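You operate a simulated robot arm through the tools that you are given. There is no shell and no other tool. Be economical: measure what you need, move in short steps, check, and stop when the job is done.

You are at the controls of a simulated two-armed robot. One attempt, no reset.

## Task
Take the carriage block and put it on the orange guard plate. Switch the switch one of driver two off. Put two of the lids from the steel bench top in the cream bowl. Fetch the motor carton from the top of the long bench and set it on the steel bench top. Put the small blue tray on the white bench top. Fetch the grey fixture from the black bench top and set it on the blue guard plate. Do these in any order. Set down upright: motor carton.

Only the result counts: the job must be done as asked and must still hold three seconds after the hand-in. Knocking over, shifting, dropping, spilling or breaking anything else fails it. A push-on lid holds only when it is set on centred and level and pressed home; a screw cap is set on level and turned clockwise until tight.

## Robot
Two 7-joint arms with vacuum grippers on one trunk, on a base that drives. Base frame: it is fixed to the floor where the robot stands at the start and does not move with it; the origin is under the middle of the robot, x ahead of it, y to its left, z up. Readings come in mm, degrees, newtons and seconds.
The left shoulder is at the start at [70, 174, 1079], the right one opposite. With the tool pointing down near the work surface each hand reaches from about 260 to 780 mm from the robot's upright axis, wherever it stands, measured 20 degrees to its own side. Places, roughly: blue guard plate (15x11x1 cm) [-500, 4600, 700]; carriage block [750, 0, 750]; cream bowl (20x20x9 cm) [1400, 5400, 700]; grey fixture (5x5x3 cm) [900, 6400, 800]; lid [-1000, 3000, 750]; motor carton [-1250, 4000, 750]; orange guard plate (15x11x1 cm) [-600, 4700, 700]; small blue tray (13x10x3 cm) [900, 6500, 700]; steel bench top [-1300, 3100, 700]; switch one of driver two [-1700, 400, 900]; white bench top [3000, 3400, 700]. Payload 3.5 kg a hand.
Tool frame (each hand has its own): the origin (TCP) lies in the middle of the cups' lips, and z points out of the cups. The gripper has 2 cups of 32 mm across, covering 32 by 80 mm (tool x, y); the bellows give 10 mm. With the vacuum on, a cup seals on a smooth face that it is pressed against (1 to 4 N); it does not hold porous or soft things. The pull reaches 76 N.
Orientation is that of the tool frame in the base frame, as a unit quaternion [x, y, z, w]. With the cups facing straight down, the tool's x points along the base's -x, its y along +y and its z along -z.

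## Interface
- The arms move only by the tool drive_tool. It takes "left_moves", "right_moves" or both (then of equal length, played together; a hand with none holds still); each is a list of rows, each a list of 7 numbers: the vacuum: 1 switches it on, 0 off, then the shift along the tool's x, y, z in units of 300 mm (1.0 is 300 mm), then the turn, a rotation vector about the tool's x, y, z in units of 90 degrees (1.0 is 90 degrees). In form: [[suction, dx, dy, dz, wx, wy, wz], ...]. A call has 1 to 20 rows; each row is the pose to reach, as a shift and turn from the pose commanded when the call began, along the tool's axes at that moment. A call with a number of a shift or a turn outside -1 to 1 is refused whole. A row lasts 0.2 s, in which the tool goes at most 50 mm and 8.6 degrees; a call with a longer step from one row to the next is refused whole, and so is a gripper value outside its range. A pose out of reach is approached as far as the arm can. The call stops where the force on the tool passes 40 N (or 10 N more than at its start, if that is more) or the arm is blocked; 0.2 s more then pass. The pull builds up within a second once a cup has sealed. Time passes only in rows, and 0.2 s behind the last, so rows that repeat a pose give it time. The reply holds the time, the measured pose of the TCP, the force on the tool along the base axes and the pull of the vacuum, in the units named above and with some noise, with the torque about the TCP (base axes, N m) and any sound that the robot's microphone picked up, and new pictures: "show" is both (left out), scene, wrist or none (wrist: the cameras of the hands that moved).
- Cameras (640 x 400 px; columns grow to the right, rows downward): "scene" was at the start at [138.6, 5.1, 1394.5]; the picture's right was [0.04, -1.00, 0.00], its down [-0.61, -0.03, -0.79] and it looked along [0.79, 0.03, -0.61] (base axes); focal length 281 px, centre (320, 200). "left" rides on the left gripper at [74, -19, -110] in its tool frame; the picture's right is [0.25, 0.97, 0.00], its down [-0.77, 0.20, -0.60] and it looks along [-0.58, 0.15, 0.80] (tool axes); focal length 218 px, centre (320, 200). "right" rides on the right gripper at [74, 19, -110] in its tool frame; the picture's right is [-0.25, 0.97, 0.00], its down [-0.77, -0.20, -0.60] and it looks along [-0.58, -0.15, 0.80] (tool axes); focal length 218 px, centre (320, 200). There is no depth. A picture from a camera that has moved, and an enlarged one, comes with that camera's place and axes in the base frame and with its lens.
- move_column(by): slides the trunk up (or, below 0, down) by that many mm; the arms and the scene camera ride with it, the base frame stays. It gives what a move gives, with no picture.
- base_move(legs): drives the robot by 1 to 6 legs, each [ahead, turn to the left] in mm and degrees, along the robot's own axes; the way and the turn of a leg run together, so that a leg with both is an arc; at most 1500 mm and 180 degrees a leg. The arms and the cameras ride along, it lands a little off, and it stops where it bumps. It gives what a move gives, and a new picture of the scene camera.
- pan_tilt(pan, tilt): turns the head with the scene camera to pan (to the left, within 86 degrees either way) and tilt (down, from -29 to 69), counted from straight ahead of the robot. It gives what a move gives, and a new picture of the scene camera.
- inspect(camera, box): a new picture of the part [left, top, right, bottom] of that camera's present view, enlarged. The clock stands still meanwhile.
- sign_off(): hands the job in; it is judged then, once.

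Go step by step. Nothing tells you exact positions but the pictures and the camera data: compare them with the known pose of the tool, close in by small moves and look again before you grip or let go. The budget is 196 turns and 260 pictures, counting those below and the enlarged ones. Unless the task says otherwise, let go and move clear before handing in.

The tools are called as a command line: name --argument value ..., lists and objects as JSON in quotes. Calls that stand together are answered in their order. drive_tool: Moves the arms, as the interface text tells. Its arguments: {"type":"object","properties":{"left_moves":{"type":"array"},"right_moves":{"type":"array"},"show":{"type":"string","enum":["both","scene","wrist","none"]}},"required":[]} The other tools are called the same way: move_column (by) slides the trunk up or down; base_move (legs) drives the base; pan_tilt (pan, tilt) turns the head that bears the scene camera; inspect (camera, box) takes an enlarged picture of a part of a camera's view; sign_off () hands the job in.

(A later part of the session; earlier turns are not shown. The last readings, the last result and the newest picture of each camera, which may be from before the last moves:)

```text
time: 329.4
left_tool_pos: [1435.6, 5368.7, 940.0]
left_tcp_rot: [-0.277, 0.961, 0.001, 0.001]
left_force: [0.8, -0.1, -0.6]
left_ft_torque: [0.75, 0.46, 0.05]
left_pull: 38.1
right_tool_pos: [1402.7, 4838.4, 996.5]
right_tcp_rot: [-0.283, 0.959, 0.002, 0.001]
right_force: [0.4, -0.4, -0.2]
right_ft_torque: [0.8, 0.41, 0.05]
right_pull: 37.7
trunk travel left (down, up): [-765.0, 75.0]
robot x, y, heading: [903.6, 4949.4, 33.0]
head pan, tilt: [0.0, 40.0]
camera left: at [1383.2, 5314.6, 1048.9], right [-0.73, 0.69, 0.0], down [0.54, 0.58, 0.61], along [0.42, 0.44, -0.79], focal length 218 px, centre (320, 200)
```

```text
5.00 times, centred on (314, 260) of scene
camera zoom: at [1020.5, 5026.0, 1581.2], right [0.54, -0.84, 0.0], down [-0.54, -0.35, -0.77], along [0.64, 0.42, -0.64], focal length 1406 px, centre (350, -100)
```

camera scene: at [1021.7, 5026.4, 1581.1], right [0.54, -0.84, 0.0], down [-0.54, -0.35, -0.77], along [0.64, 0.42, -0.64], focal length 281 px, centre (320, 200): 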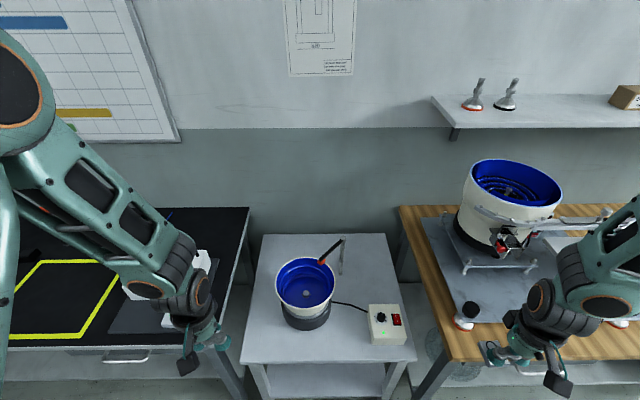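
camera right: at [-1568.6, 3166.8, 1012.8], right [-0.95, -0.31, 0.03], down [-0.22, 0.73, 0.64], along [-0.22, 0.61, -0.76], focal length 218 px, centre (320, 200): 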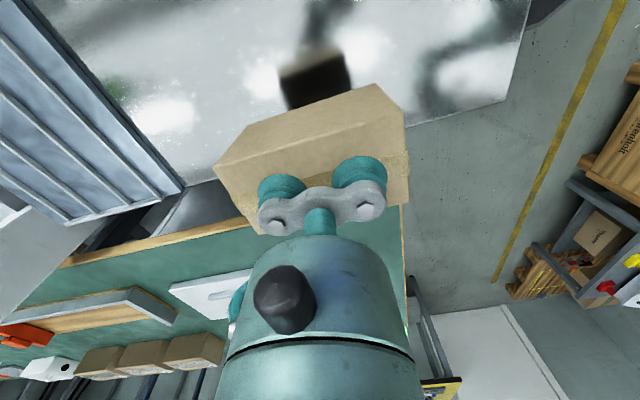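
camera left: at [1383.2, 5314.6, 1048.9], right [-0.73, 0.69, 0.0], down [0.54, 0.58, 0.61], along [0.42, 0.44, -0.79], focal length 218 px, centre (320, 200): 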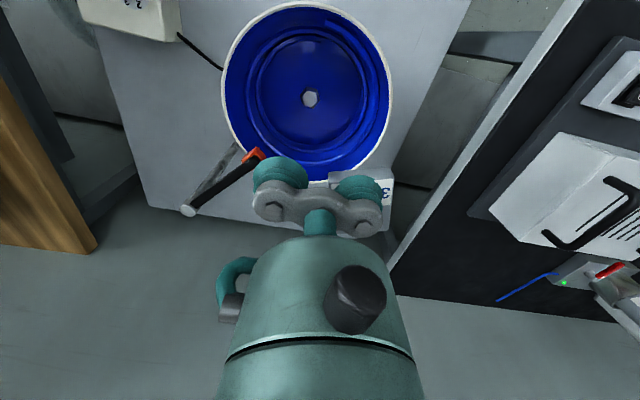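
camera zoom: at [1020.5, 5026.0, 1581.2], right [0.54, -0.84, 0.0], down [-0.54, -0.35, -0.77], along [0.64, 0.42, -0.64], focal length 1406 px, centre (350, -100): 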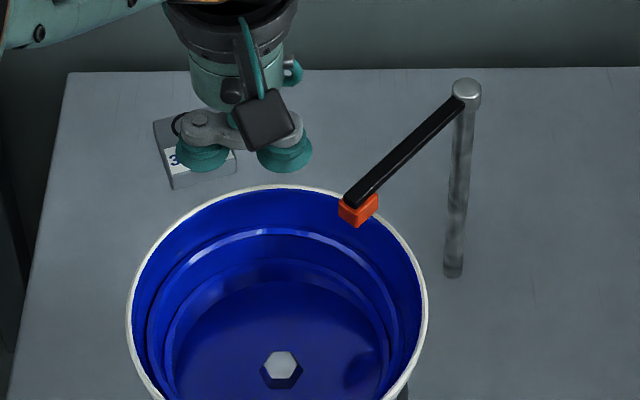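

Triangulating the hub bolt puts the bowl axis at [1447, 5358], the floor near z 700 and the rim near z 775. I'll lower the left lid onto the left part of the floor.

drive_tool --left_moves '[[1, -0.028, -0.003, 0.12, 0, 0, 0], [1, -0.028, -0.003, 0.26, 0, 0, 0], [1, -0.028, -0.003, 0.4, 0, 0, 0], [1, -0.028, -0.003, 0.52, 0, 0, 0], [1, -0.028, -0.003, 0.62, 0, 0, 0], [1, -0.028, -0.003, 0.68, 0, 0, 0], [1, -0.028, -0.003, 0.68, 0, 0, 0]]' --show "wrist"

inspect --camera "scene" --box '[250, 220, 378, 300]'

```text
time: 330.9
left_tool_pos: [1412.4, 5375.3, 746.7]
left_tcp_rot: [-0.276, 0.961, 0.0, 0.001]
left_force: [1.7, -4.5, 0.9]
left_ft_torque: [0.68, 0.44, -0.02]
left_pull: 38.3
left hand out of reach, approached as far as the arm can: row 4, 5, 6, 7
right_tool_pos: [1403.8, 4837.5, 996.7]
right_tcp_rot: [-0.283, 0.959, 0.001, 0.001]
right_force: [-0.6, -0.7, 0.6]
right_ft_torque: [0.73, 0.45, 0.04]
right_pull: 37.7
trunk travel left (down, up): [-765.0, 75.0]
robot x, y, heading: [908.0, 4948.7, 32.6]
head pan, tilt: [0.0, 40.0]
camera left: at [1360.1, 5318.9, 857.2], right [-0.73, 0.69, 0.0], down [0.54, 0.58, 0.61], along [0.42, 0.44, -0.79], focal length 218 px, centre (320, 200)
```

left: 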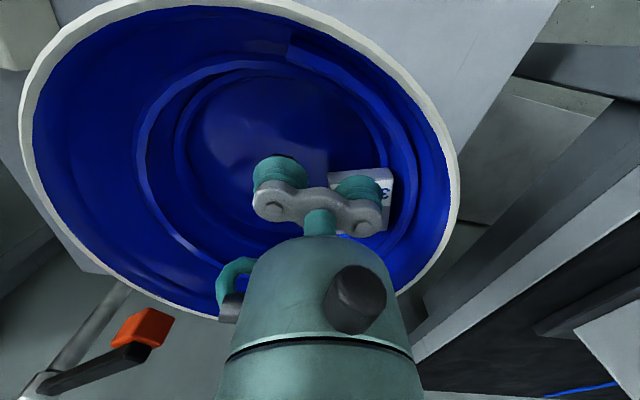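

```text
5.00 times, centred on (314, 260) of scene
camera zoom: at [1020.9, 5025.8, 1581.2], right [0.54, -0.84, 0.0], down [-0.54, -0.35, -0.77], along [0.64, 0.42, -0.64], focal length 1406 px, centre (350, -100)
```

zoom: 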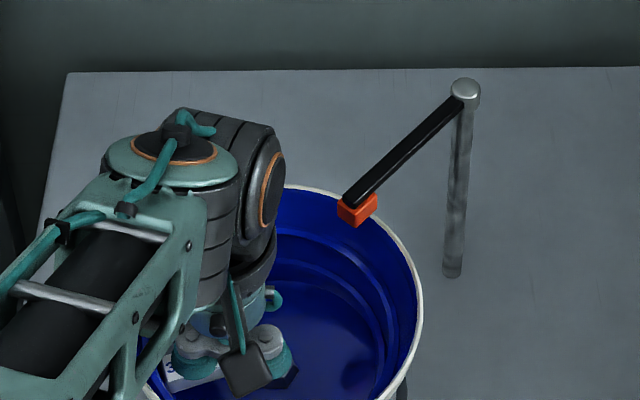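

The left hand ran out of reach because the trunk is high. I'll raise both hands, lower the trunk 200 mm and try again.

drive_tool --left_moves '[[1, 0.03, 0, -0.1, 0, 0, 0], [1, 0.03, 0, -0.24, 0, 0, 0], [1, 0.03, 0, -0.38, 0, 0, 0], [1, 0.03, 0, -0.52, 0, 0, 0], [1, 0.03, 0, -0.66, 0, 0, 0], [1, 0.03, 0, -0.8, 0, 0, 0], [1, 0.03, 0, -0.9, 0, 0, 0]]' --right_moves '[[1, 0, 0, -0.1, 0, 0, 0], [1, 0, 0, -0.2, 0, 0, 0], [1, 0, 0, -0.3, 0, 0, 0], [1, 0, 0, -0.4, 0, 0, 0], [1, 0, 0, -0.5, 0, 0, 0], [1, 0, 0, -0.6, 0, 0, 0], [1, 0, 0, -0.67, 0, 0, 0]]' --show "none"

move_column --by -200

```text
time: 332.6
left_tool_pos: [1403.9, 5370.1, 1017.2]
left_tcp_rot: [-0.276, 0.961, 0.0, 0.002]
left_force: [-0.6, 0.0, 0.6]
left_ft_torque: [0.75, 0.45, 0.1]
left_pull: 38.0
right_tool_pos: [1402.4, 4840.6, 1197.5]
right_tcp_rot: [-0.283, 0.959, 0.0, 0.001]
right_force: [-0.3, -0.7, -1.1]
right_ft_torque: [0.71, 0.41, 0.06]
right_pull: 38.0
trunk travel left (down, up): [-765.0, 75.0]
robot x, y, heading: [902.9, 4954.3, 32.9]
head pan, tilt: [0.0, 40.0]
```

```text
time: 334.7
left_tool_pos: [1403.3, 5367.9, 817.6]
left_tcp_rot: [-0.276, 0.961, 0.001, 0.001]
left_force: [-0.4, 0.7, 0.0]
left_ft_torque: [0.74, 0.44, 0.11]
left_pull: 37.8
right_tool_pos: [1402.7, 4838.6, 997.5]
right_tcp_rot: [-0.283, 0.959, 0.0, 0.001]
right_force: [0.6, -0.2, -0.1]
right_ft_torque: [0.7, 0.44, 0.09]
right_pull: 37.9
trunk travel left (down, up): [-565.0, 275.0]
robot x, y, heading: [905.3, 4951.6, 33.1]
head pan, tilt: [0.0, 40.0]
```

drive_tool --left_moves '[[1, -0.121, -0.059, 0, 0, 0, 0], [1, -0.121, -0.059, 0, 0, 0, 0], [1, -0.121, -0.059, 0.1, 0, 0, 0], [1, -0.121, -0.059, 0.2, 0, 0, 0], [1, -0.121, -0.059, 0.27, 0, 0, 0], [1, -0.121, -0.059, 0.27, 0, 0, 0]]' --show "wrist"

```text
time: 336.1
left_tool_pos: [1444.5, 5373.0, 735.7]
left_tcp_rot: [-0.277, 0.961, 0.0, 0.001]
left_force: [0.3, 0.3, -0.3]
left_ft_torque: [0.76, 0.4, 0.13]
left_pull: 37.9
right_tool_pos: [1403.7, 4838.9, 996.3]
right_tcp_rot: [-0.284, 0.959, 0.002, 0.0]
right_force: [0.6, 0.3, -0.5]
right_ft_torque: [0.77, 0.45, 0.08]
right_pull: 38.3
trunk travel left (down, up): [-565.0, 275.0]
robot x, y, heading: [905.6, 4950.4, 33.4]
head pan, tilt: [0.0, 40.0]
camera left: at [1391.9, 5318.2, 846.3], right [-0.73, 0.69, 0.0], down [0.54, 0.58, 0.61], along [0.42, 0.44, -0.79], focal length 218 px, centre (320, 200)
```

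left: 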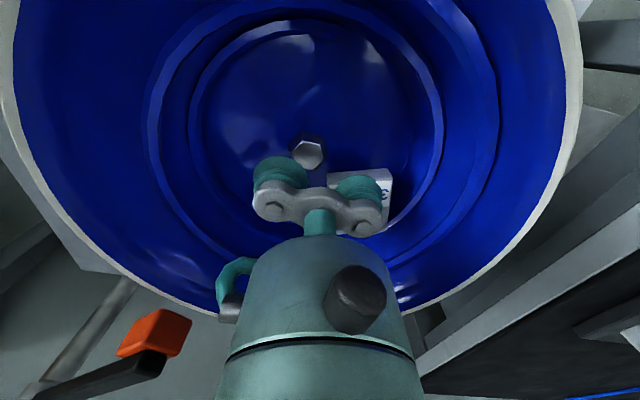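

drive_tool --left_moves '[[1, 0.01, 0, 0.04, 0, 0, 0], [1, 0.01, 0, 0.06, 0, 0, 0], [1, 0.01, 0, 0.07, 0, 0, 0], [1, 0.01, 0, 0.08, 0, 0, 0], [1, 0.01, 0, 0.08, 0, 0, 0]]' --show "wrist"

```text
time: 337.3
left_tool_pos: [1443.0, 5372.5, 711.4]
left_tcp_rot: [-0.277, 0.961, 0.0, 0.001]
left_force: [0.5, 0.5, 2.6]
left_ft_torque: [0.88, 0.45, 0.11]
left_pull: 37.8
right_tool_pos: [1402.3, 4839.0, 997.7]
right_tcp_rot: [-0.283, 0.959, 0.001, 0.0]
right_force: [-0.1, -0.2, -0.1]
right_ft_torque: [0.77, 0.47, 0.01]
right_pull: 38.1
trunk travel left (down, up): [-565.0, 275.0]
robot x, y, heading: [905.6, 4949.8, 33.0]
head pan, tilt: [0.0, 40.0]
camera left: at [1390.2, 5316.9, 822.1], right [-0.73, 0.69, 0.0], down [0.54, 0.58, 0.61], along [0.42, 0.44, -0.79], focal length 218 px, centre (320, 200)
```

left: 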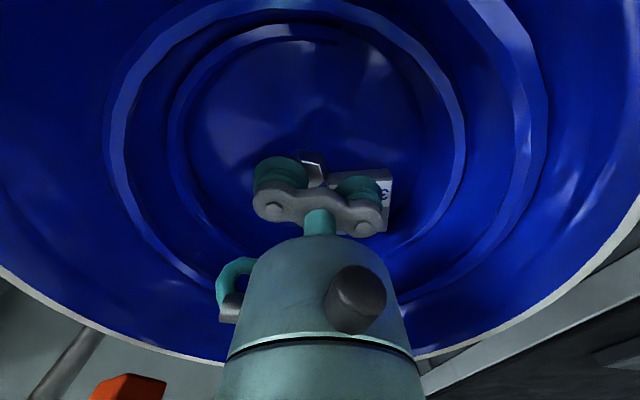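

The lid is in light contact with the bowl floor, so I'll release it and come straight up and back.

drive_tool --left_moves '[[0, 0, 0, 0.003, 0, 0, 0], [0, 0, 0, 0.003, 0, 0, 0], [0, 0, 0, 0.003, 0, 0, 0], [0, 0, 0, 0, 0, 0, 0], [0, 0, 0, -0.03, 0, 0, 0], [0, 0, 0, -0.12, 0, 0, 0], [0, 0, 0, -0.26, 0, 0, 0], [0, 0, 0, -0.4, 0, 0, 0], [0, 0, 0, -0.54, 0, 0, 0], [0, 0, 0, -0.68, 0, 0, 0], [0, 0, 0, -0.82, 0, 0, 0], [0, 0, 0, -0.95, 0, 0, 0], [0, 0.12, 0.06, -0.95, 0, 0, 0], [0, 0.26, 0.12, -0.95, 0, 0, 0], [0, 0.4, 0.18, -0.95, 0, 0, 0], [0, 0.54, 0.24, -0.95, 0, 0, 0], [0, 0.68, 0.3, -0.95, 0, 0, 0], [0, 0.8, 0.4, -0.95, 0, 0, 0]]' --show "scene"

inspect --camera "scene" --box '[250, 230, 378, 310]'

```text
time: 341.1
left_tool_pos: [1172.3, 5346.1, 996.5]
left_tcp_rot: [-0.275, 0.961, 0.0, 0.002]
left_force: [0.1, 0.1, 0.3]
left_ft_torque: [-0.02, -0.02, 0.01]
left_pull: 0.0
right_tool_pos: [1400.6, 4838.5, 998.3]
right_tcp_rot: [-0.284, 0.959, -0.001, 0.002]
right_force: [-0.5, -0.2, -0.4]
right_ft_torque: [0.76, 0.45, 0.05]
right_pull: 38.0
trunk travel left (down, up): [-565.0, 275.0]
robot x, y, heading: [906.7, 4951.5, 33.1]
head pan, tilt: [0.0, 40.0]
camera scene: at [1018.7, 5026.9, 1381.3], right [0.54, -0.84, 0.0], down [-0.54, -0.35, -0.77], along [0.64, 0.42, -0.64], focal length 281 px, centre (320, 200)
```

scene: 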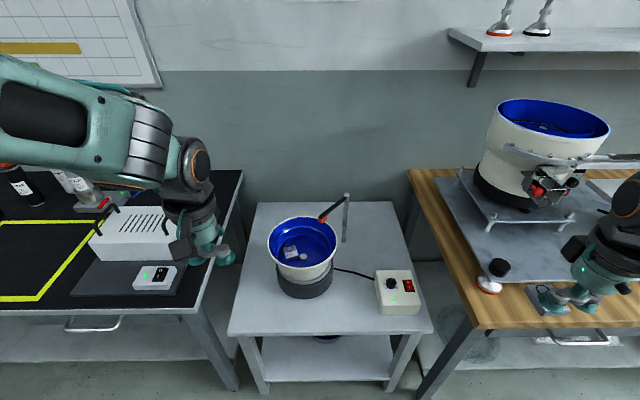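

```text
5.00 times, centred on (314, 270) of scene
camera zoom: at [1018.7, 5026.9, 1381.3], right [0.54, -0.84, 0.0], down [-0.54, -0.35, -0.77], along [0.64, 0.42, -0.64], focal length 1406 px, centre (350, -150)
```

zoom: 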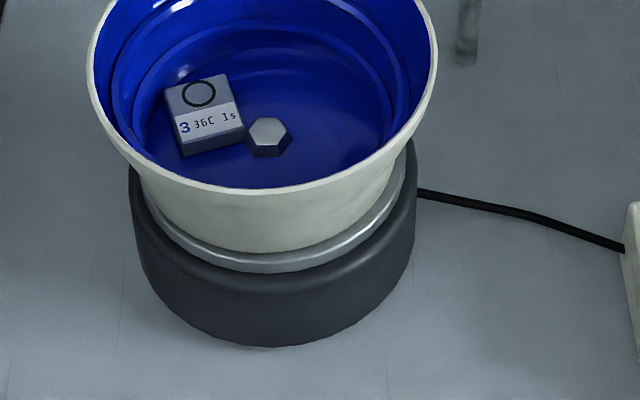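

Lid 3 lies in the bowl. For the right hand I'll turn the base 18° left, then rotate the hand so its lid lands on the right part of the floor.

base_move --legs '[[0, 18]]'

drive_tool --right_moves '[[1, -0.04, 0.05, 0, 0, 0, -0.09], [1, -0.08, 0.1, 0, 0, 0, -0.18], [1, -0.12, 0.15, 0, 0, 0, -0.27], [1, -0.16, 0.2, 0, 0, 0, -0.36], [1, -0.2, 0.25, 0, 0, 0, -0.45], [1, -0.24, 0.3, 0, 0, 0, -0.54], [1, -0.28, 0.35, 0, 0, 0, -0.63], [1, -0.32, 0.4, 0, 0, 0, -0.72], [1, -0.36, 0.45, 0, 0, 0, -0.81], [1, -0.4, 0.5, 0, 0, 0, -0.9], [1, -0.4, 0.55, 0, 0, 0, -0.99]]' --show "both"

```text
time: 342.5
left_tool_pos: [1038.3, 5409.3, 995.6]
left_tcp_rot: [-0.423, 0.906, 0.001, 0.002]
left_force: [0.5, -0.5, 0.9]
left_ft_torque: [0.0, 0.01, -0.04]
left_pull: 0.1
right_tool_pos: [1414.5, 4998.5, 997.5]
right_tcp_rot: [-0.43, 0.903, 0.001, 0.0]
right_force: [-0.6, -0.2, 0.0]
right_ft_torque: [0.56, 0.65, 0.08]
right_pull: 37.8
trunk travel left (down, up): [-565.0, 275.0]
robot x, y, heading: [905.5, 4948.1, 50.9]
head pan, tilt: [0.0, 40.0]
camera scene: at [992.8, 5057.9, 1381.1], right [0.78, -0.63, 0.0], down [-0.4, -0.5, -0.77], along [0.48, 0.6, -0.64], focal length 281 px, centre (320, 200)
```

scene: 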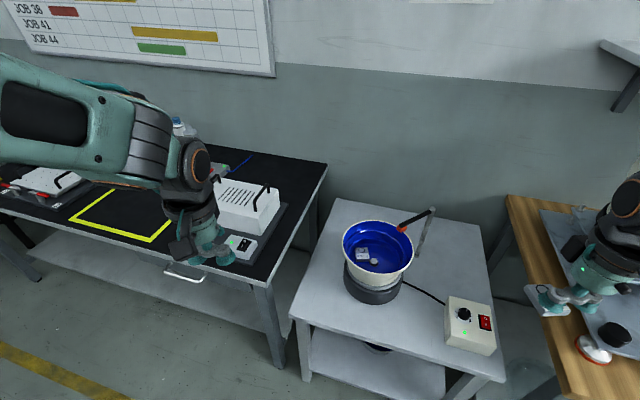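

```text
time: 344.9
left_tool_pos: [1039.0, 5409.0, 996.8]
left_tcp_rot: [-0.424, 0.906, 0.0, 0.002]
left_force: [-0.2, 0.6, -0.2]
left_ft_torque: [-0.02, -0.02, 0.02]
left_pull: 0.2
right_tool_pos: [1360.0, 5195.8, 997.8]
right_tcp_rot: [0.941, -0.339, 0.0, -0.001]
right_force: [-0.4, 0.3, -0.2]
right_ft_torque: [-0.68, 0.6, 0.05]
right_pull: 37.5
trunk travel left (down, up): [-565.0, 275.0]
robot x, y, heading: [910.1, 4949.3, 51.3]
head pan, tilt: [0.0, 40.0]
camera scene: at [992.0, 5058.1, 1381.2], right [0.78, -0.63, 0.0], down [-0.4, -0.5, -0.77], along [0.48, 0.6, -0.64], focal length 281 px, centre (320, 200)
camera right: at [1404.4, 5133.0, 1107.1], right [-0.81, -0.58, 0.0], down [-0.46, 0.65, 0.6], along [-0.35, 0.49, -0.8], focal length 218 px, centre (320, 200)
```

scene: 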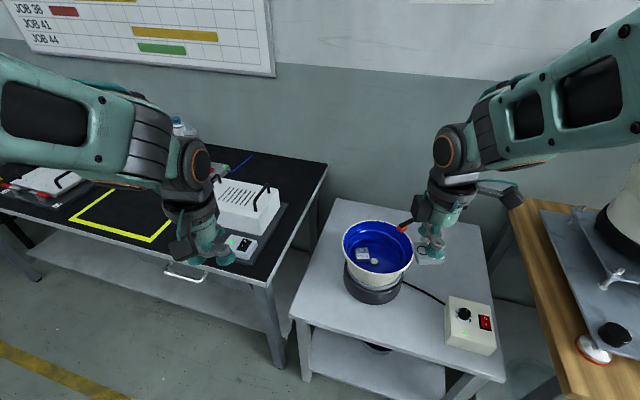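
right: 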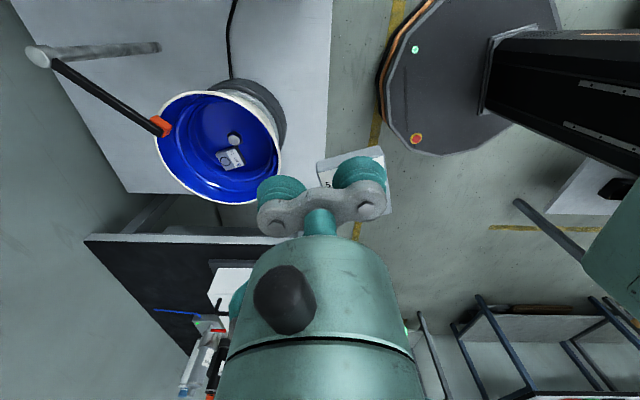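

drive_tool --right_moves '[[1, 0, -0.15, 0, 0, 0, 0], [1, 0, -0.3, 0, 0, 0, 0], [1, 0, -0.45, 0, 0, 0, 0], [1, -0.007, -0.618, 0, 0, 0, 0], [1, -0.007, -0.618, 0.15, 0, 0, 0], [1, -0.007, -0.618, 0.3, 0, 0, 0], [1, -0.007, -0.618, 0.45, 0, 0, 0], [1, -0.007, -0.618, 0.55, 0, 0, 0], [1, -0.007, -0.618, 0.55, 0, 0, 0]]' --show "both"

```text
refused: row 4 steps farther than a row can; nothing moved
```

drive_tool --right_moves '[[1, 0, -0.15, 0, 0, 0, 0], [1, 0, -0.3, 0, 0, 0, 0], [1, 0, -0.45, 0, 0, 0, 0], [1, -0.003, -0.55, 0, 0, 0, 0], [1, -0.007, -0.618, 0, 0, 0, 0], [1, -0.007, -0.618, 0.15, 0, 0, 0], [1, -0.007, -0.618, 0.3, 0, 0, 0], [1, -0.007, -0.618, 0.45, 0, 0, 0], [1, -0.007, -0.618, 0.55, 0, 0, 0], [1, -0.007, -0.618, 0.55, 0, 0, 0]]' --show "both"

```text
time: 347.1
left_tool_pos: [1038.6, 5408.0, 996.3]
left_tcp_rot: [-0.424, 0.906, 0.001, 0.002]
left_force: [1.7, 0.5, -0.9]
left_ft_torque: [-0.01, 0.03, -0.02]
left_pull: 0.0
right_tool_pos: [1477.5, 5338.3, 832.0]
right_tcp_rot: [0.94, -0.342, -0.001, -0.001]
right_force: [0.0, 0.5, 0.0]
right_ft_torque: [-0.64, 0.59, 0.08]
right_pull: 37.6
trunk travel left (down, up): [-565.0, 275.0]
robot x, y, heading: [904.8, 4953.9, 50.8]
head pan, tilt: [0.0, 40.0]
camera scene: at [992.5, 5057.6, 1381.2], right [0.78, -0.63, 0.0], down [-0.4, -0.5, -0.77], along [0.48, 0.6, -0.64], focal length 281 px, centre (320, 200)
camera right: at [1521.5, 5276.3, 942.0], right [-0.82, -0.58, 0.0], down [-0.46, 0.65, 0.61], along [-0.35, 0.49, -0.8], focal length 218 px, centre (320, 200)
```

scene: 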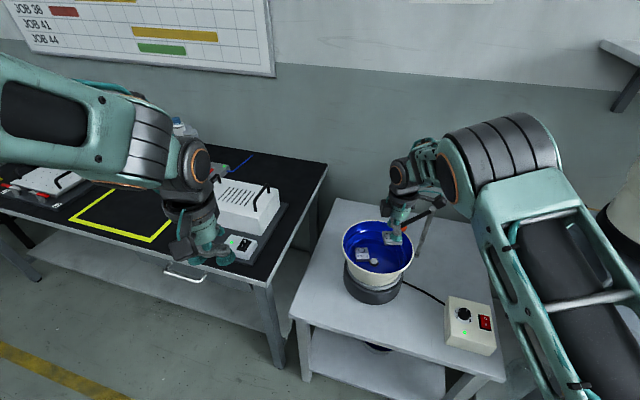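
right: 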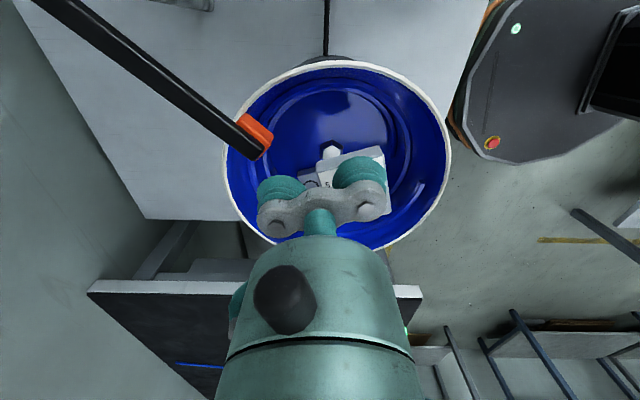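

The sensor tip is about 30 mm from the idle cup, so I'll shift 14 mm away from it and then lower.

drive_tool --right_moves '[[1, -0.031, 0.035, 0, 0, 0, 0], [1, -0.031, 0.035, 0.1, 0, 0, 0], [1, -0.031, 0.035, 0.2, 0, 0, 0], [1, -0.031, 0.035, 0.3, 0, 0, 0], [1, -0.031, 0.035, 0.36, 0, 0, 0], [1, -0.031, 0.035, 0.38, 0, 0, 0], [1, -0.031, 0.035, 0.39, 0, 0, 0], [1, -0.031, 0.035, 0.397, 0, 0, 0], [1, -0.031, 0.035, 0.397, 0, 0, 0]]' --show "wrist"

```text
time: 349.1
left_tool_pos: [1038.5, 5408.6, 996.7]
left_tcp_rot: [-0.424, 0.906, 0.0, 0.002]
left_force: [-0.6, 0.3, 0.8]
left_ft_torque: [0.03, -0.01, 0.01]
left_pull: 0.0
right_tool_pos: [1464.6, 5337.3, 714.3]
right_tcp_rot: [0.94, -0.342, -0.001, -0.001]
right_force: [0.8, 0.7, 0.5]
right_ft_torque: [-0.65, 0.57, 0.07]
right_pull: 38.1
trunk travel left (down, up): [-565.0, 275.0]
robot x, y, heading: [907.3, 4951.7, 51.1]
head pan, tilt: [0.0, 40.0]
camera right: at [1508.6, 5274.3, 823.4], right [-0.82, -0.58, 0.0], down [-0.46, 0.65, 0.61], along [-0.35, 0.49, -0.8], focal length 218 px, centre (320, 200)
```

right: 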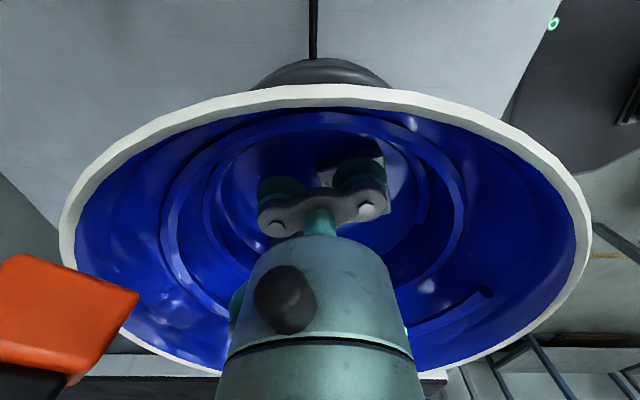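

drive_tool --right_moves '[[1, 0, 0, 0.006, 0, 0, 0], [1, 0, 0, 0.012, 0, 0, 0], [0, 0, 0, 0.012, 0, 0, 0], [0, 0, 0, 0.012, 0, 0, 0], [0, 0, 0, 0.012, 0, 0, 0], [0, 0, 0, 0.01, 0, 0, 0], [0, 0, 0, -0.03, 0, 0, 0], [0, 0, 0, -0.15, 0, 0, 0], [0, 0, 0, -0.3, 0, 0, 0], [0, 0, 0, -0.45, 0, 0, 0], [0, 0, 0, -0.6, 0, 0, 0], [0, 0, 0, -0.75, 0, 0, 0], [0, 0, 0, -0.9, 0, 0, 0]]' --show "both"

inspect --camera "scene" --box '[320, 200, 448, 280]'

```text
time: 351.9
left_tool_pos: [1038.5, 5408.3, 997.0]
left_tcp_rot: [-0.423, 0.906, 0.0, 0.002]
left_force: [-0.3, -0.2, -0.9]
left_ft_torque: [0.02, 0.01, 0.0]
left_pull: 0.1
right_tool_pos: [1463.0, 5335.0, 983.7]
right_tcp_rot: [0.94, -0.342, 0.0, -0.001]
right_force: [-0.3, 0.2, 0.4]
right_ft_torque: [-0.01, -0.01, -0.01]
right_pull: 0.0
trunk travel left (down, up): [-565.0, 275.0]
robot x, y, heading: [909.4, 4951.9, 50.8]
head pan, tilt: [0.0, 40.0]
camera scene: at [992.3, 5057.0, 1381.2], right [0.78, -0.63, 0.0], down [-0.4, -0.5, -0.77], along [0.48, 0.6, -0.64], focal length 281 px, centre (320, 200)
camera right: at [1507.2, 5272.9, 1093.8], right [-0.82, -0.58, 0.0], down [-0.46, 0.65, 0.61], along [-0.35, 0.49, -0.8], focal length 218 px, centre (320, 200)
```

scene: 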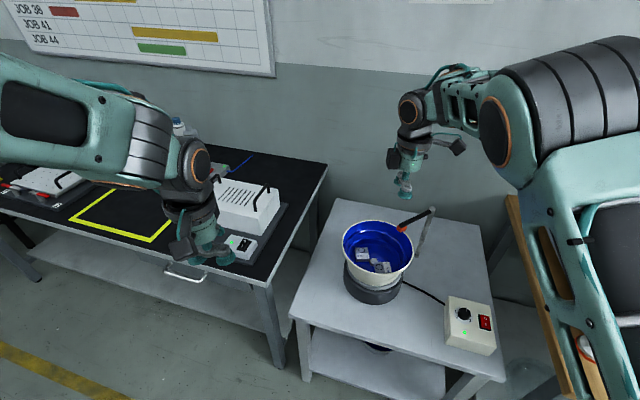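
right: 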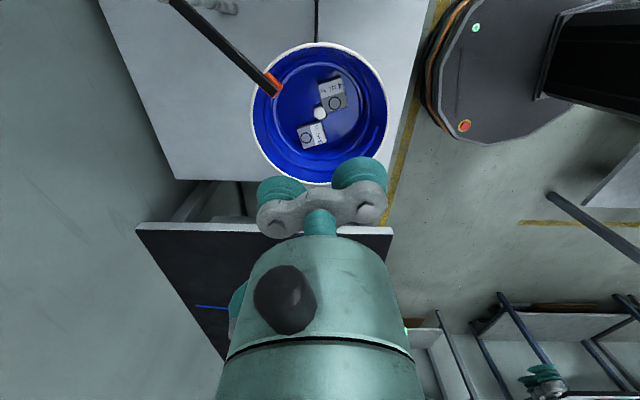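

```text
5.00 times, centred on (384, 240) of scene
camera zoom: at [992.3, 5057.0, 1381.2], right [0.78, -0.63, 0.0], down [-0.4, -0.5, -0.77], along [0.48, 0.6, -0.64], focal length 1406 px, centre (0, 0)
```

zoom: 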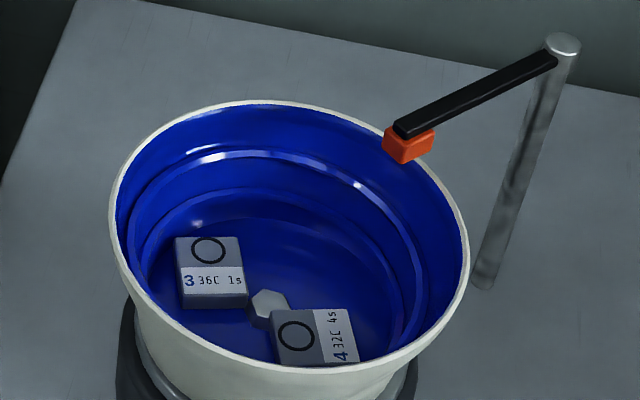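

Both lids are in the bowl. Next are the tray and fixture on the black bench, so I'll retract the right hand and drive along to them.

drive_tool --right_moves '[[0, 0, 0.08, 0, 0, 0, 0.09], [0, 0, 0.16, 0, 0, 0, 0.18], [0, 0, 0.24, 0, 0, 0, 0.27], [0, 0, 0.32, 0, 0, 0, 0.36], [0, 0, 0.4, 0, 0, 0, 0.45], [0, 0, 0.48, 0, 0, 0, 0.54], [0, 0, 0.56, 0, 0, 0, 0.63], [0, 0, 0.64, 0, 0, 0, 0.72], [0, 0, 0.72, 0, 0, 0, 0.81], [0, 0, 0.8, 0, 0, 0, 0.9], [0, 0.012, 0.834, 0, 0, 0, 0.99]]' --show "none"

base_move --legs '[[0, 62.3], [1136, 0], [0, -80.4]]'

pan_tilt --pan 0 --tilt 45

```text
time: 354.3
left_tool_pos: [1039.2, 5409.4, 997.0]
left_tcp_rot: [-0.423, 0.906, 0.0, 0.001]
left_force: [0.8, 0.6, -0.4]
left_ft_torque: [0.0, 0.02, 0.0]
left_pull: 0.1
right_tool_pos: [1306.4, 5142.4, 984.0]
right_tcp_rot: [-0.429, 0.903, 0.0, 0.001]
right_force: [0.0, 0.0, -0.6]
right_ft_torque: [0.0, 0.01, 0.0]
right_pull: 0.0
trunk travel left (down, up): [-565.0, 275.0]
robot x, y, heading: [906.0, 4952.0, 50.7]
head pan, tilt: [0.0, 40.0]
```

```text
time: 366.4
left_tool_pos: [714.1, 6398.4, 997.1]
left_tcp_rot: [-0.279, 0.96, 0.001, 0.002]
left_force: [0.7, 1.1, -0.4]
left_ft_torque: [0.0, -0.01, 0.0]
left_pull: 0.1
right_tool_pos: [888.8, 6062.4, 983.3]
right_tcp_rot: [-0.286, 0.958, 0.001, 0.0]
right_force: [-0.3, -0.8, -0.4]
right_ft_torque: [0.0, -0.03, -0.01]
right_pull: 0.1
trunk travel left (down, up): [-565.0, 275.0]
robot x, y, heading: [447.4, 6002.1, 33.4]
head pan, tilt: [0.0, 40.0]
camera scene: at [563.6, 6077.5, 1381.1], right [0.55, -0.84, 0.0], down [-0.54, -0.35, -0.77], along [0.64, 0.42, -0.64], focal length 281 px, centre (320, 200)
```

scene: 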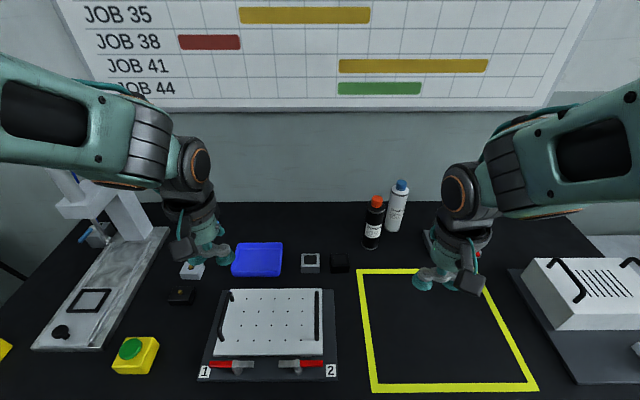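

```text
time: 367.0
left_tool_pos: [714.2, 6397.7, 997.1]
left_tcp_rot: [-0.279, 0.96, 0.0, 0.003]
left_force: [-0.1, 0.1, 0.5]
left_ft_torque: [0.03, -0.01, -0.01]
left_pull: 0.2
right_tool_pos: [889.4, 6062.6, 984.2]
right_tcp_rot: [-0.287, 0.958, 0.002, 0.0]
right_force: [0.2, 1.1, 0.3]
right_ft_torque: [0.0, -0.02, 0.02]
right_pull: 0.0
trunk travel left (down, up): [-565.0, 275.0]
robot x, y, heading: [444.6, 6001.0, 33.4]
head pan, tilt: [0.0, 45.0]
camera scene: at [560.5, 6075.5, 1373.9], right [0.55, -0.84, 0.0], down [-0.59, -0.39, -0.71], along [0.59, 0.39, -0.71], focal length 281 px, centre (320, 200)
```

scene: 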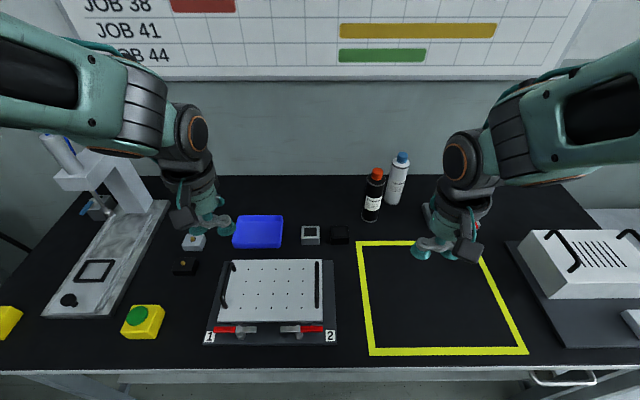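

inspect --camera "scene" --box '[160, 190, 380, 328]'

inspect --camera "scene" --box '[276, 210, 372, 270]'

inspect --camera "left" --box '[0, 0, 640, 400]'

```text
2.90 times, centred on (270, 259) of scene
camera zoom: at [560.5, 6075.5, 1373.9], right [0.55, -0.84, 0.0], down [-0.59, -0.39, -0.71], along [0.59, 0.39, -0.71], focal length 815 px, centre (465, 29)
```

zoom: 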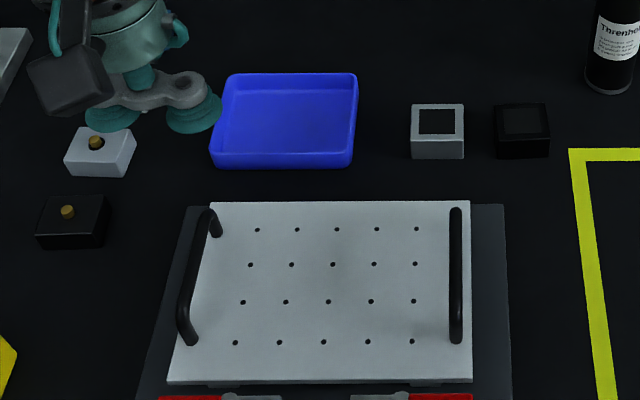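

```text
6.67 times, centred on (324, 240) of scene
camera zoom: at [560.5, 6075.5, 1373.9], right [0.55, -0.84, 0.0], down [-0.59, -0.39, -0.71], along [0.59, 0.39, -0.71], focal length 1874 px, centre (293, -67)
```

zoom: 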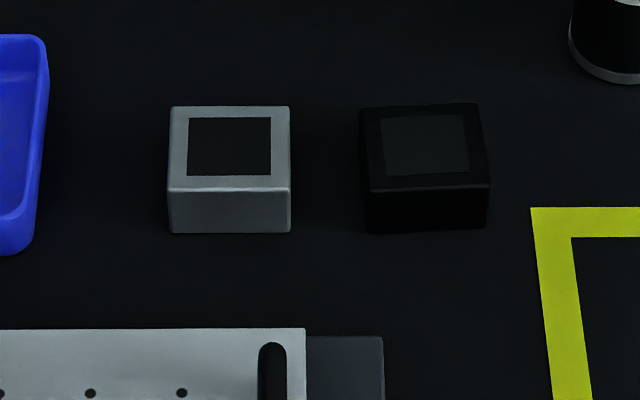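

```text
1.00 times, centred on (320, 200) of left (not enlarged: the box is as wide or as high as the picture)
camera zoom: at [662.3, 6342.1, 1106.9], right [-0.73, 0.68, 0.0], down [0.54, 0.58, 0.61], along [0.41, 0.44, -0.79], focal length 218 px, centre (320, 200)
```

zoom: 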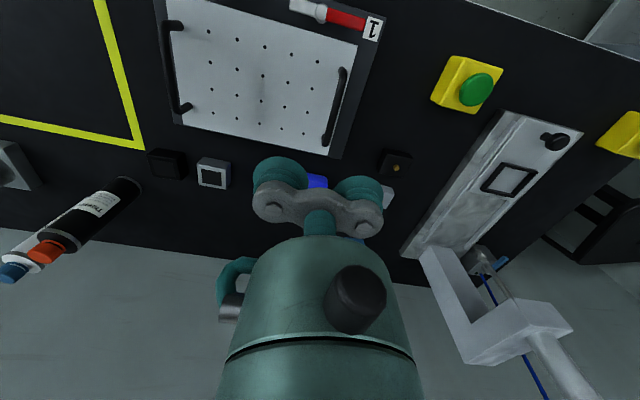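

The grey fixture, with a black square on top, is at about [938, 6354, 785]. The blue tray is at about [872, 6485]. I'll turn 10° left so both hands are comfortable and look at the fixture closely with the right wrist camera.

base_move --legs '[[0, 10]]'

drive_tool --right_moves '[[0, -0.1, 0.12, 0, 0, 0, 0], [0, -0.2, 0.24, 0, 0, 0, 0], [0, -0.3, 0.36, 0.02, 0, 0, 0], [0, -0.4, 0.46, 0.08, 0, 0, 0], [0, -0.5, 0.56, 0.16, 0, 0, 0], [0, -0.58, 0.56, 0.28, 0, 0, 0], [0, -0.58, 0.56, 0.28, 0, 0, 0]]' --show "wrist"

```text
time: 368.1
left_tool_pos: [641.3, 6438.5, 996.6]
left_tcp_rot: [-0.361, 0.932, 0.0, 0.002]
left_force: [-0.3, -0.6, -0.6]
left_ft_torque: [-0.02, 0.01, -0.01]
left_pull: 0.0
right_tool_pos: [870.6, 6138.7, 983.7]
right_tcp_rot: [-0.368, 0.93, 0.0, 0.001]
right_force: [-0.5, 0.3, 0.8]
right_ft_torque: [-0.03, -0.04, -0.01]
right_pull: 0.0
trunk travel left (down, up): [-565.0, 275.0]
robot x, y, heading: [446.4, 5999.0, 43.2]
head pan, tilt: [0.0, 45.0]
camera scene: at [545.9, 6093.9, 1373.9], right [0.69, -0.73, 0.0], down [-0.51, -0.49, -0.71], along [0.51, 0.48, -0.71], focal length 281 px, centre (320, 200)
```

scene: 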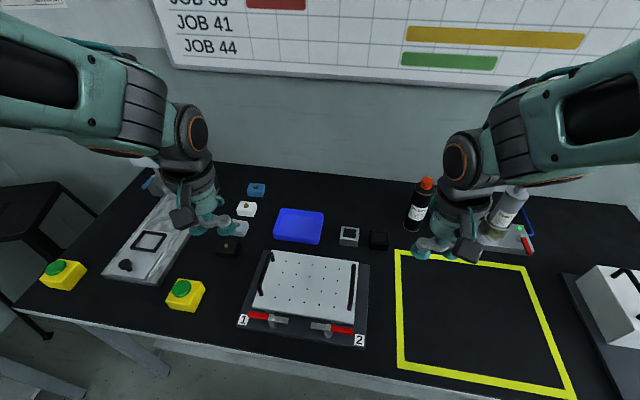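

```text
time: 369.7
left_tool_pos: [640.8, 6437.4, 997.9]
left_tcp_rot: [-0.362, 0.932, 0.001, 0.001]
left_force: [0.3, -0.3, 0.2]
left_ft_torque: [0.01, 0.0, -0.01]
left_pull: 0.1
right_tool_pos: [883.3, 6380.7, 901.1]
right_tcp_rot: [-0.368, 0.93, 0.0, 0.002]
right_force: [0.3, 0.1, -0.7]
right_ft_torque: [-0.02, -0.02, 0.01]
right_pull: 0.0
trunk travel left (down, up): [-565.0, 275.0]
robot x, y, heading: [446.4, 5998.2, 43.2]
head pan, tilt: [0.0, 45.0]
camera right: at [816.0, 6342.7, 1010.0], right [-0.48, 0.88, 0.0], down [0.7, 0.38, 0.61], along [0.53, 0.29, -0.79], focal length 218 px, centre (320, 200)
```

right: 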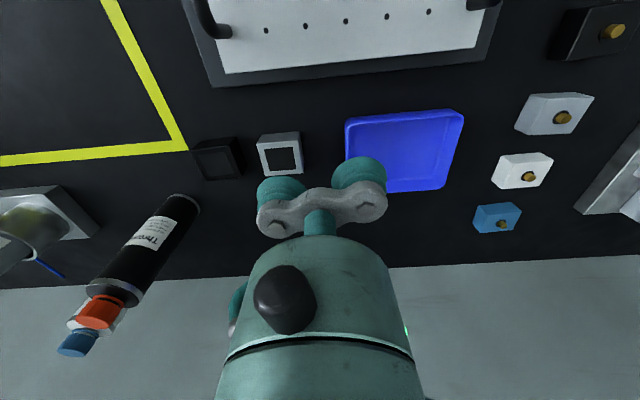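

inspect --camera "right" --box '[180, 110, 340, 210]'

inspect --camera "right" --box '[250, 120, 314, 160]'

```text
4.00 times, centred on (260, 160) of right
camera zoom: at [816.0, 6342.7, 1010.0], right [-0.48, 0.88, 0.0], down [0.7, 0.38, 0.61], along [0.53, 0.29, -0.79], focal length 873 px, centre (560, 360)
```

zoom: 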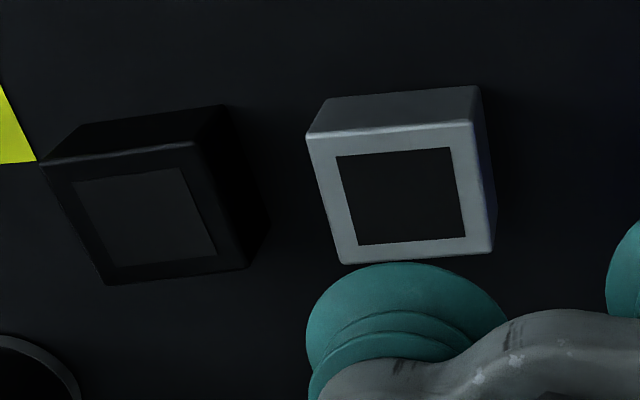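

```text
10.00 times, centred on (282, 140) of right
camera zoom: at [816.0, 6342.7, 1010.0], right [-0.48, 0.88, 0.0], down [0.7, 0.38, 0.61], along [0.53, 0.29, -0.79], focal length 2183 px, centre (700, 800)
```

zoom: 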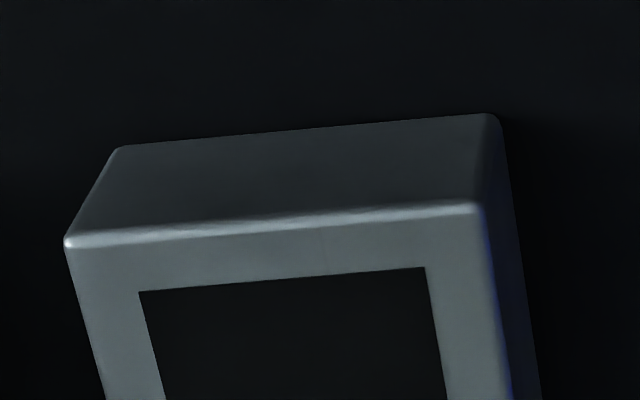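

The black square looks like a flat inlay. I'll set the −y cup on the centre and press gently with the vacuum on.

drive_tool --right_moves '[[0, -0.073, -0.101, 0, 0, 0, 0], [0, -0.073, -0.101, 0.15, 0, 0, 0], [0, -0.073, -0.101, 0.28, 0, 0, 0], [1, -0.073, -0.101, 0.34, 0, 0, 0], [1, -0.073, -0.101, 0.37, 0, 0, 0], [1, -0.073, -0.101, 0.382, 0, 0, 0], [1, -0.073, -0.101, 0.392, 0, 0, 0], [1, -0.073, -0.101, 0.4, 0, 0, 0], [1, -0.073, -0.101, 0.4, 0, 0, 0]]' --show "wrist"

```text
time: 371.7
left_tool_pos: [641.5, 6438.1, 996.8]
left_tcp_rot: [-0.361, 0.932, 0.001, 0.002]
left_force: [0.8, 0.1, 0.1]
left_ft_torque: [0.02, 0.0, 0.0]
left_pull: 0.0
right_tool_pos: [919.9, 6373.6, 780.9]
right_tcp_rot: [-0.368, 0.93, 0.001, 0.001]
right_force: [-0.3, 0.1, 1.2]
right_ft_torque: [0.01, -0.03, 0.01]
right_pull: 0.1
trunk travel left (down, up): [-565.0, 275.0]
robot x, y, heading: [448.2, 6001.6, 43.3]
head pan, tilt: [0.0, 45.0]
camera right: at [853.1, 6335.8, 889.6], right [-0.48, 0.88, 0.0], down [0.7, 0.38, 0.61], along [0.53, 0.29, -0.8], focal length 218 px, centre (320, 200)
```

right: 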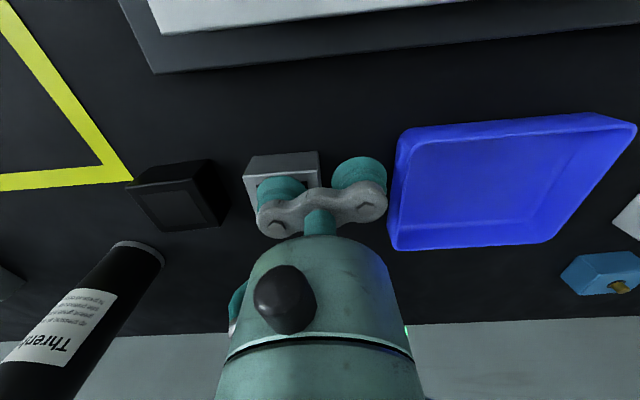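

drive_tool --right_moves '[[1, 0, 0, 0.01, 0, 0, 0], [1, 0, 0, 0.02, 0, 0, 0], [1, 0, 0, 0.027, 0, 0, 0], [1, 0, 0, 0.027, 0, 0, 0], [1, 0, 0, 0.027, 0, 0, 0]]' --show "none"

inspect --camera "right" --box '[200, 110, 440, 260]'

```text
time: 372.9
left_tool_pos: [640.5, 6436.6, 996.5]
left_tcp_rot: [-0.362, 0.932, 0.001, 0.002]
left_force: [-0.4, 0.1, 0.1]
left_ft_torque: [-0.02, -0.02, 0.03]
left_pull: 0.1
right_tool_pos: [920.4, 6373.2, 772.3]
right_tcp_rot: [-0.369, 0.93, 0.0, 0.001]
right_force: [0.4, -0.5, -0.2]
right_ft_torque: [-0.02, -0.04, 0.02]
right_pull: 0.1
trunk travel left (down, up): [-565.0, 275.0]
robot x, y, heading: [448.3, 5999.9, 43.4]
head pan, tilt: [0.0, 45.0]
```

```text
2.67 times, centred on (320, 185) of right
camera zoom: at [852.9, 6335.7, 881.5], right [-0.48, 0.88, 0.0], down [0.7, 0.38, 0.61], along [0.53, 0.29, -0.8], focal length 582 px, centre (320, 240)
```

zoom: 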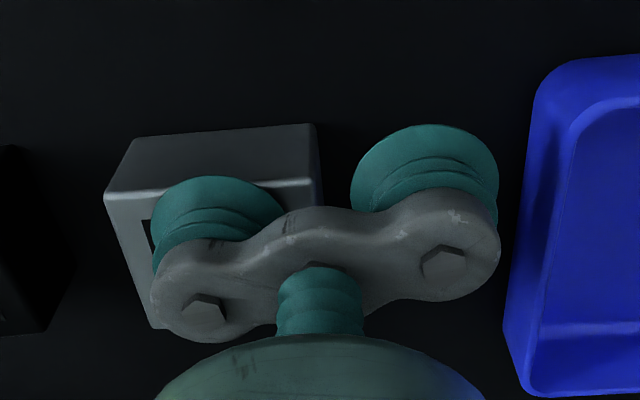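

drive_tool --right_moves '[[1, 0, 0, 0.01, 0, 0, 0], [1, 0, 0, 0.02, 0, 0, 0], [1, 0, 0, 0.03, 0, 0, 0], [1, 0, 0, 0.04, 0, 0, 0], [1, 0, 0, 0.04, 0, 0, 0], [1, 0, 0, 0.04, 0, 0, 0]]' --show "none"

inspect --camera "right" --box '[200, 110, 440, 260]'

```text
time: 374.3
left_tool_pos: [640.8, 6437.5, 997.3]
left_tcp_rot: [-0.362, 0.932, 0.0, 0.002]
left_force: [-0.6, 0.3, 0.8]
left_ft_torque: [0.0, -0.01, 0.01]
left_pull: 0.2
right_tool_pos: [918.4, 6372.3, 760.1]
right_tcp_rot: [-0.368, 0.93, 0.0, 0.0]
right_force: [0.2, 0.9, 4.5]
right_ft_torque: [-0.03, -0.08, -0.01]
right_pull: 0.0
trunk travel left (down, up): [-565.0, 275.0]
robot x, y, heading: [447.7, 5999.5, 43.1]
head pan, tilt: [0.0, 45.0]
```

```text
2.67 times, centred on (320, 185) of right
camera zoom: at [852.5, 6335.6, 869.8], right [-0.48, 0.88, 0.0], down [0.7, 0.38, 0.61], along [0.53, 0.29, -0.8], focal length 582 px, centre (320, 240)
```

zoom: 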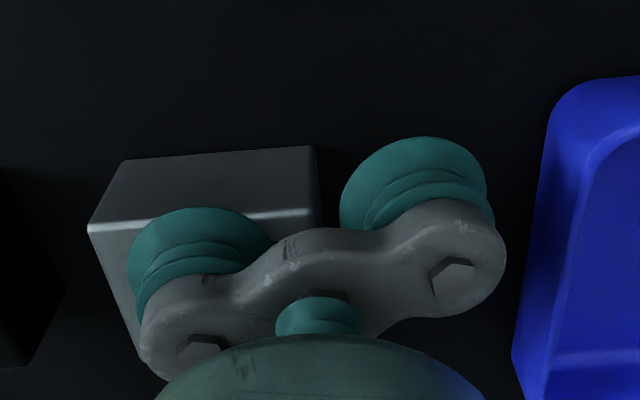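

Contact, but no seal yet. I'll press a bit harder.

drive_tool --right_moves '[[1, 0, 0, 0.008, 0, 0, 0], [1, 0, 0, 0.016, 0, 0, 0], [1, 0, 0, 0.016, 0, 0, 0], [1, 0, 0, 0.016, 0, 0, 0], [1, 0, 0, 0.016, 0, 0, 0]]' --show "wrist"

```text
time: 375.5
left_tool_pos: [639.6, 6436.4, 998.6]
left_tcp_rot: [-0.361, 0.933, 0.001, 0.003]
left_force: [-0.3, 0.6, 0.1]
left_ft_torque: [0.0, -0.02, -0.02]
left_pull: 0.1
right_tool_pos: [920.3, 6373.1, 755.9]
right_tcp_rot: [-0.368, 0.93, 0.001, 0.002]
right_force: [-2.8, 2.7, 18.3]
right_ft_torque: [-0.11, -0.1, -0.01]
right_pull: 0.0
trunk travel left (down, up): [-565.0, 275.0]
robot x, y, heading: [448.9, 5999.3, 43.5]
head pan, tilt: [0.0, 45.0]
camera right: at [851.5, 6335.3, 866.2], right [-0.48, 0.88, 0.0], down [0.7, 0.38, 0.61], along [0.53, 0.29, -0.79], focal length 218 px, centre (320, 200)
```

right: 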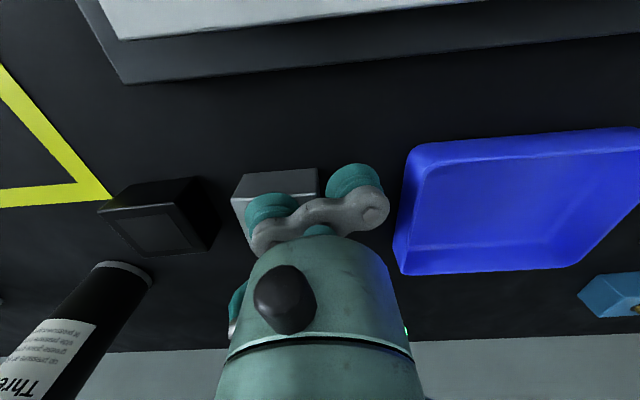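

The true top is at z≈762, and recomputing with that puts the fixture centre at [952, 6362]. The cup was 16 mm short, across the edge, so I'll lift, shift and retry.

drive_tool --right_moves '[[0, 0, 0, -0.05, 0, 0, 0], [0, 0, 0, -0.1, 0, 0, 0], [0, -0.052, -0.02, -0.1, 0, 0, 0], [1, -0.052, -0.02, -0.05, 0, 0, 0], [1, -0.052, -0.02, -0.01, 0, 0, 0], [1, -0.052, -0.02, 0.0, 0, 0, 0], [1, -0.052, -0.02, 0.006, 0, 0, 0], [1, -0.052, -0.02, 0.006, 0, 0, 0], [1, -0.052, -0.02, 0.006, 0, 0, 0]]' --show "none"

inspect --camera "right" --box '[200, 110, 440, 260]'

```text
time: 376.9
left_tool_pos: [639.6, 6436.5, 997.0]
left_tcp_rot: [-0.362, 0.932, 0.001, 0.002]
left_force: [0.2, -0.6, -0.6]
left_ft_torque: [-0.01, -0.01, -0.01]
left_pull: 0.1
right_tool_pos: [935.7, 6381.9, 758.6]
right_tcp_rot: [-0.369, 0.929, 0.003, 0.003]
right_force: [-2.9, -1.5, 12.7]
right_ft_torque: [-0.76, -0.42, -0.03]
right_pull: 38.0
trunk travel left (down, up): [-565.0, 275.0]
robot x, y, heading: [446.8, 6006.0, 43.3]
head pan, tilt: [0.0, 45.0]
stopped in row 7 (right hand): the force on the tool passed its limit at 42 N (the readings are from after the stop); the commanded pose is now the measured one
```

```text
2.67 times, centred on (320, 185) of right
camera zoom: at [867.8, 6342.5, 868.0], right [-0.48, 0.88, 0.01], down [0.7, 0.38, 0.61], along [0.53, 0.3, -0.79], focal length 582 px, centre (320, 240)
```

zoom: 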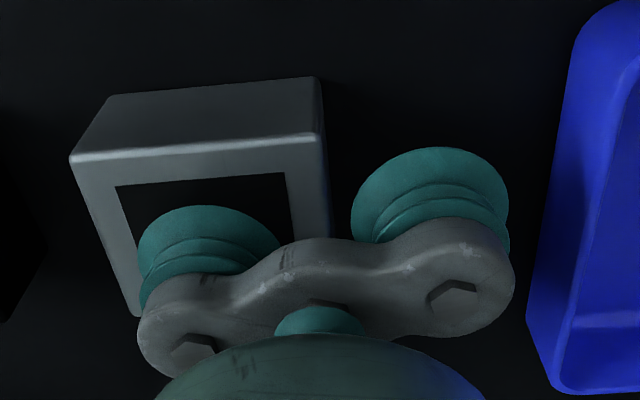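

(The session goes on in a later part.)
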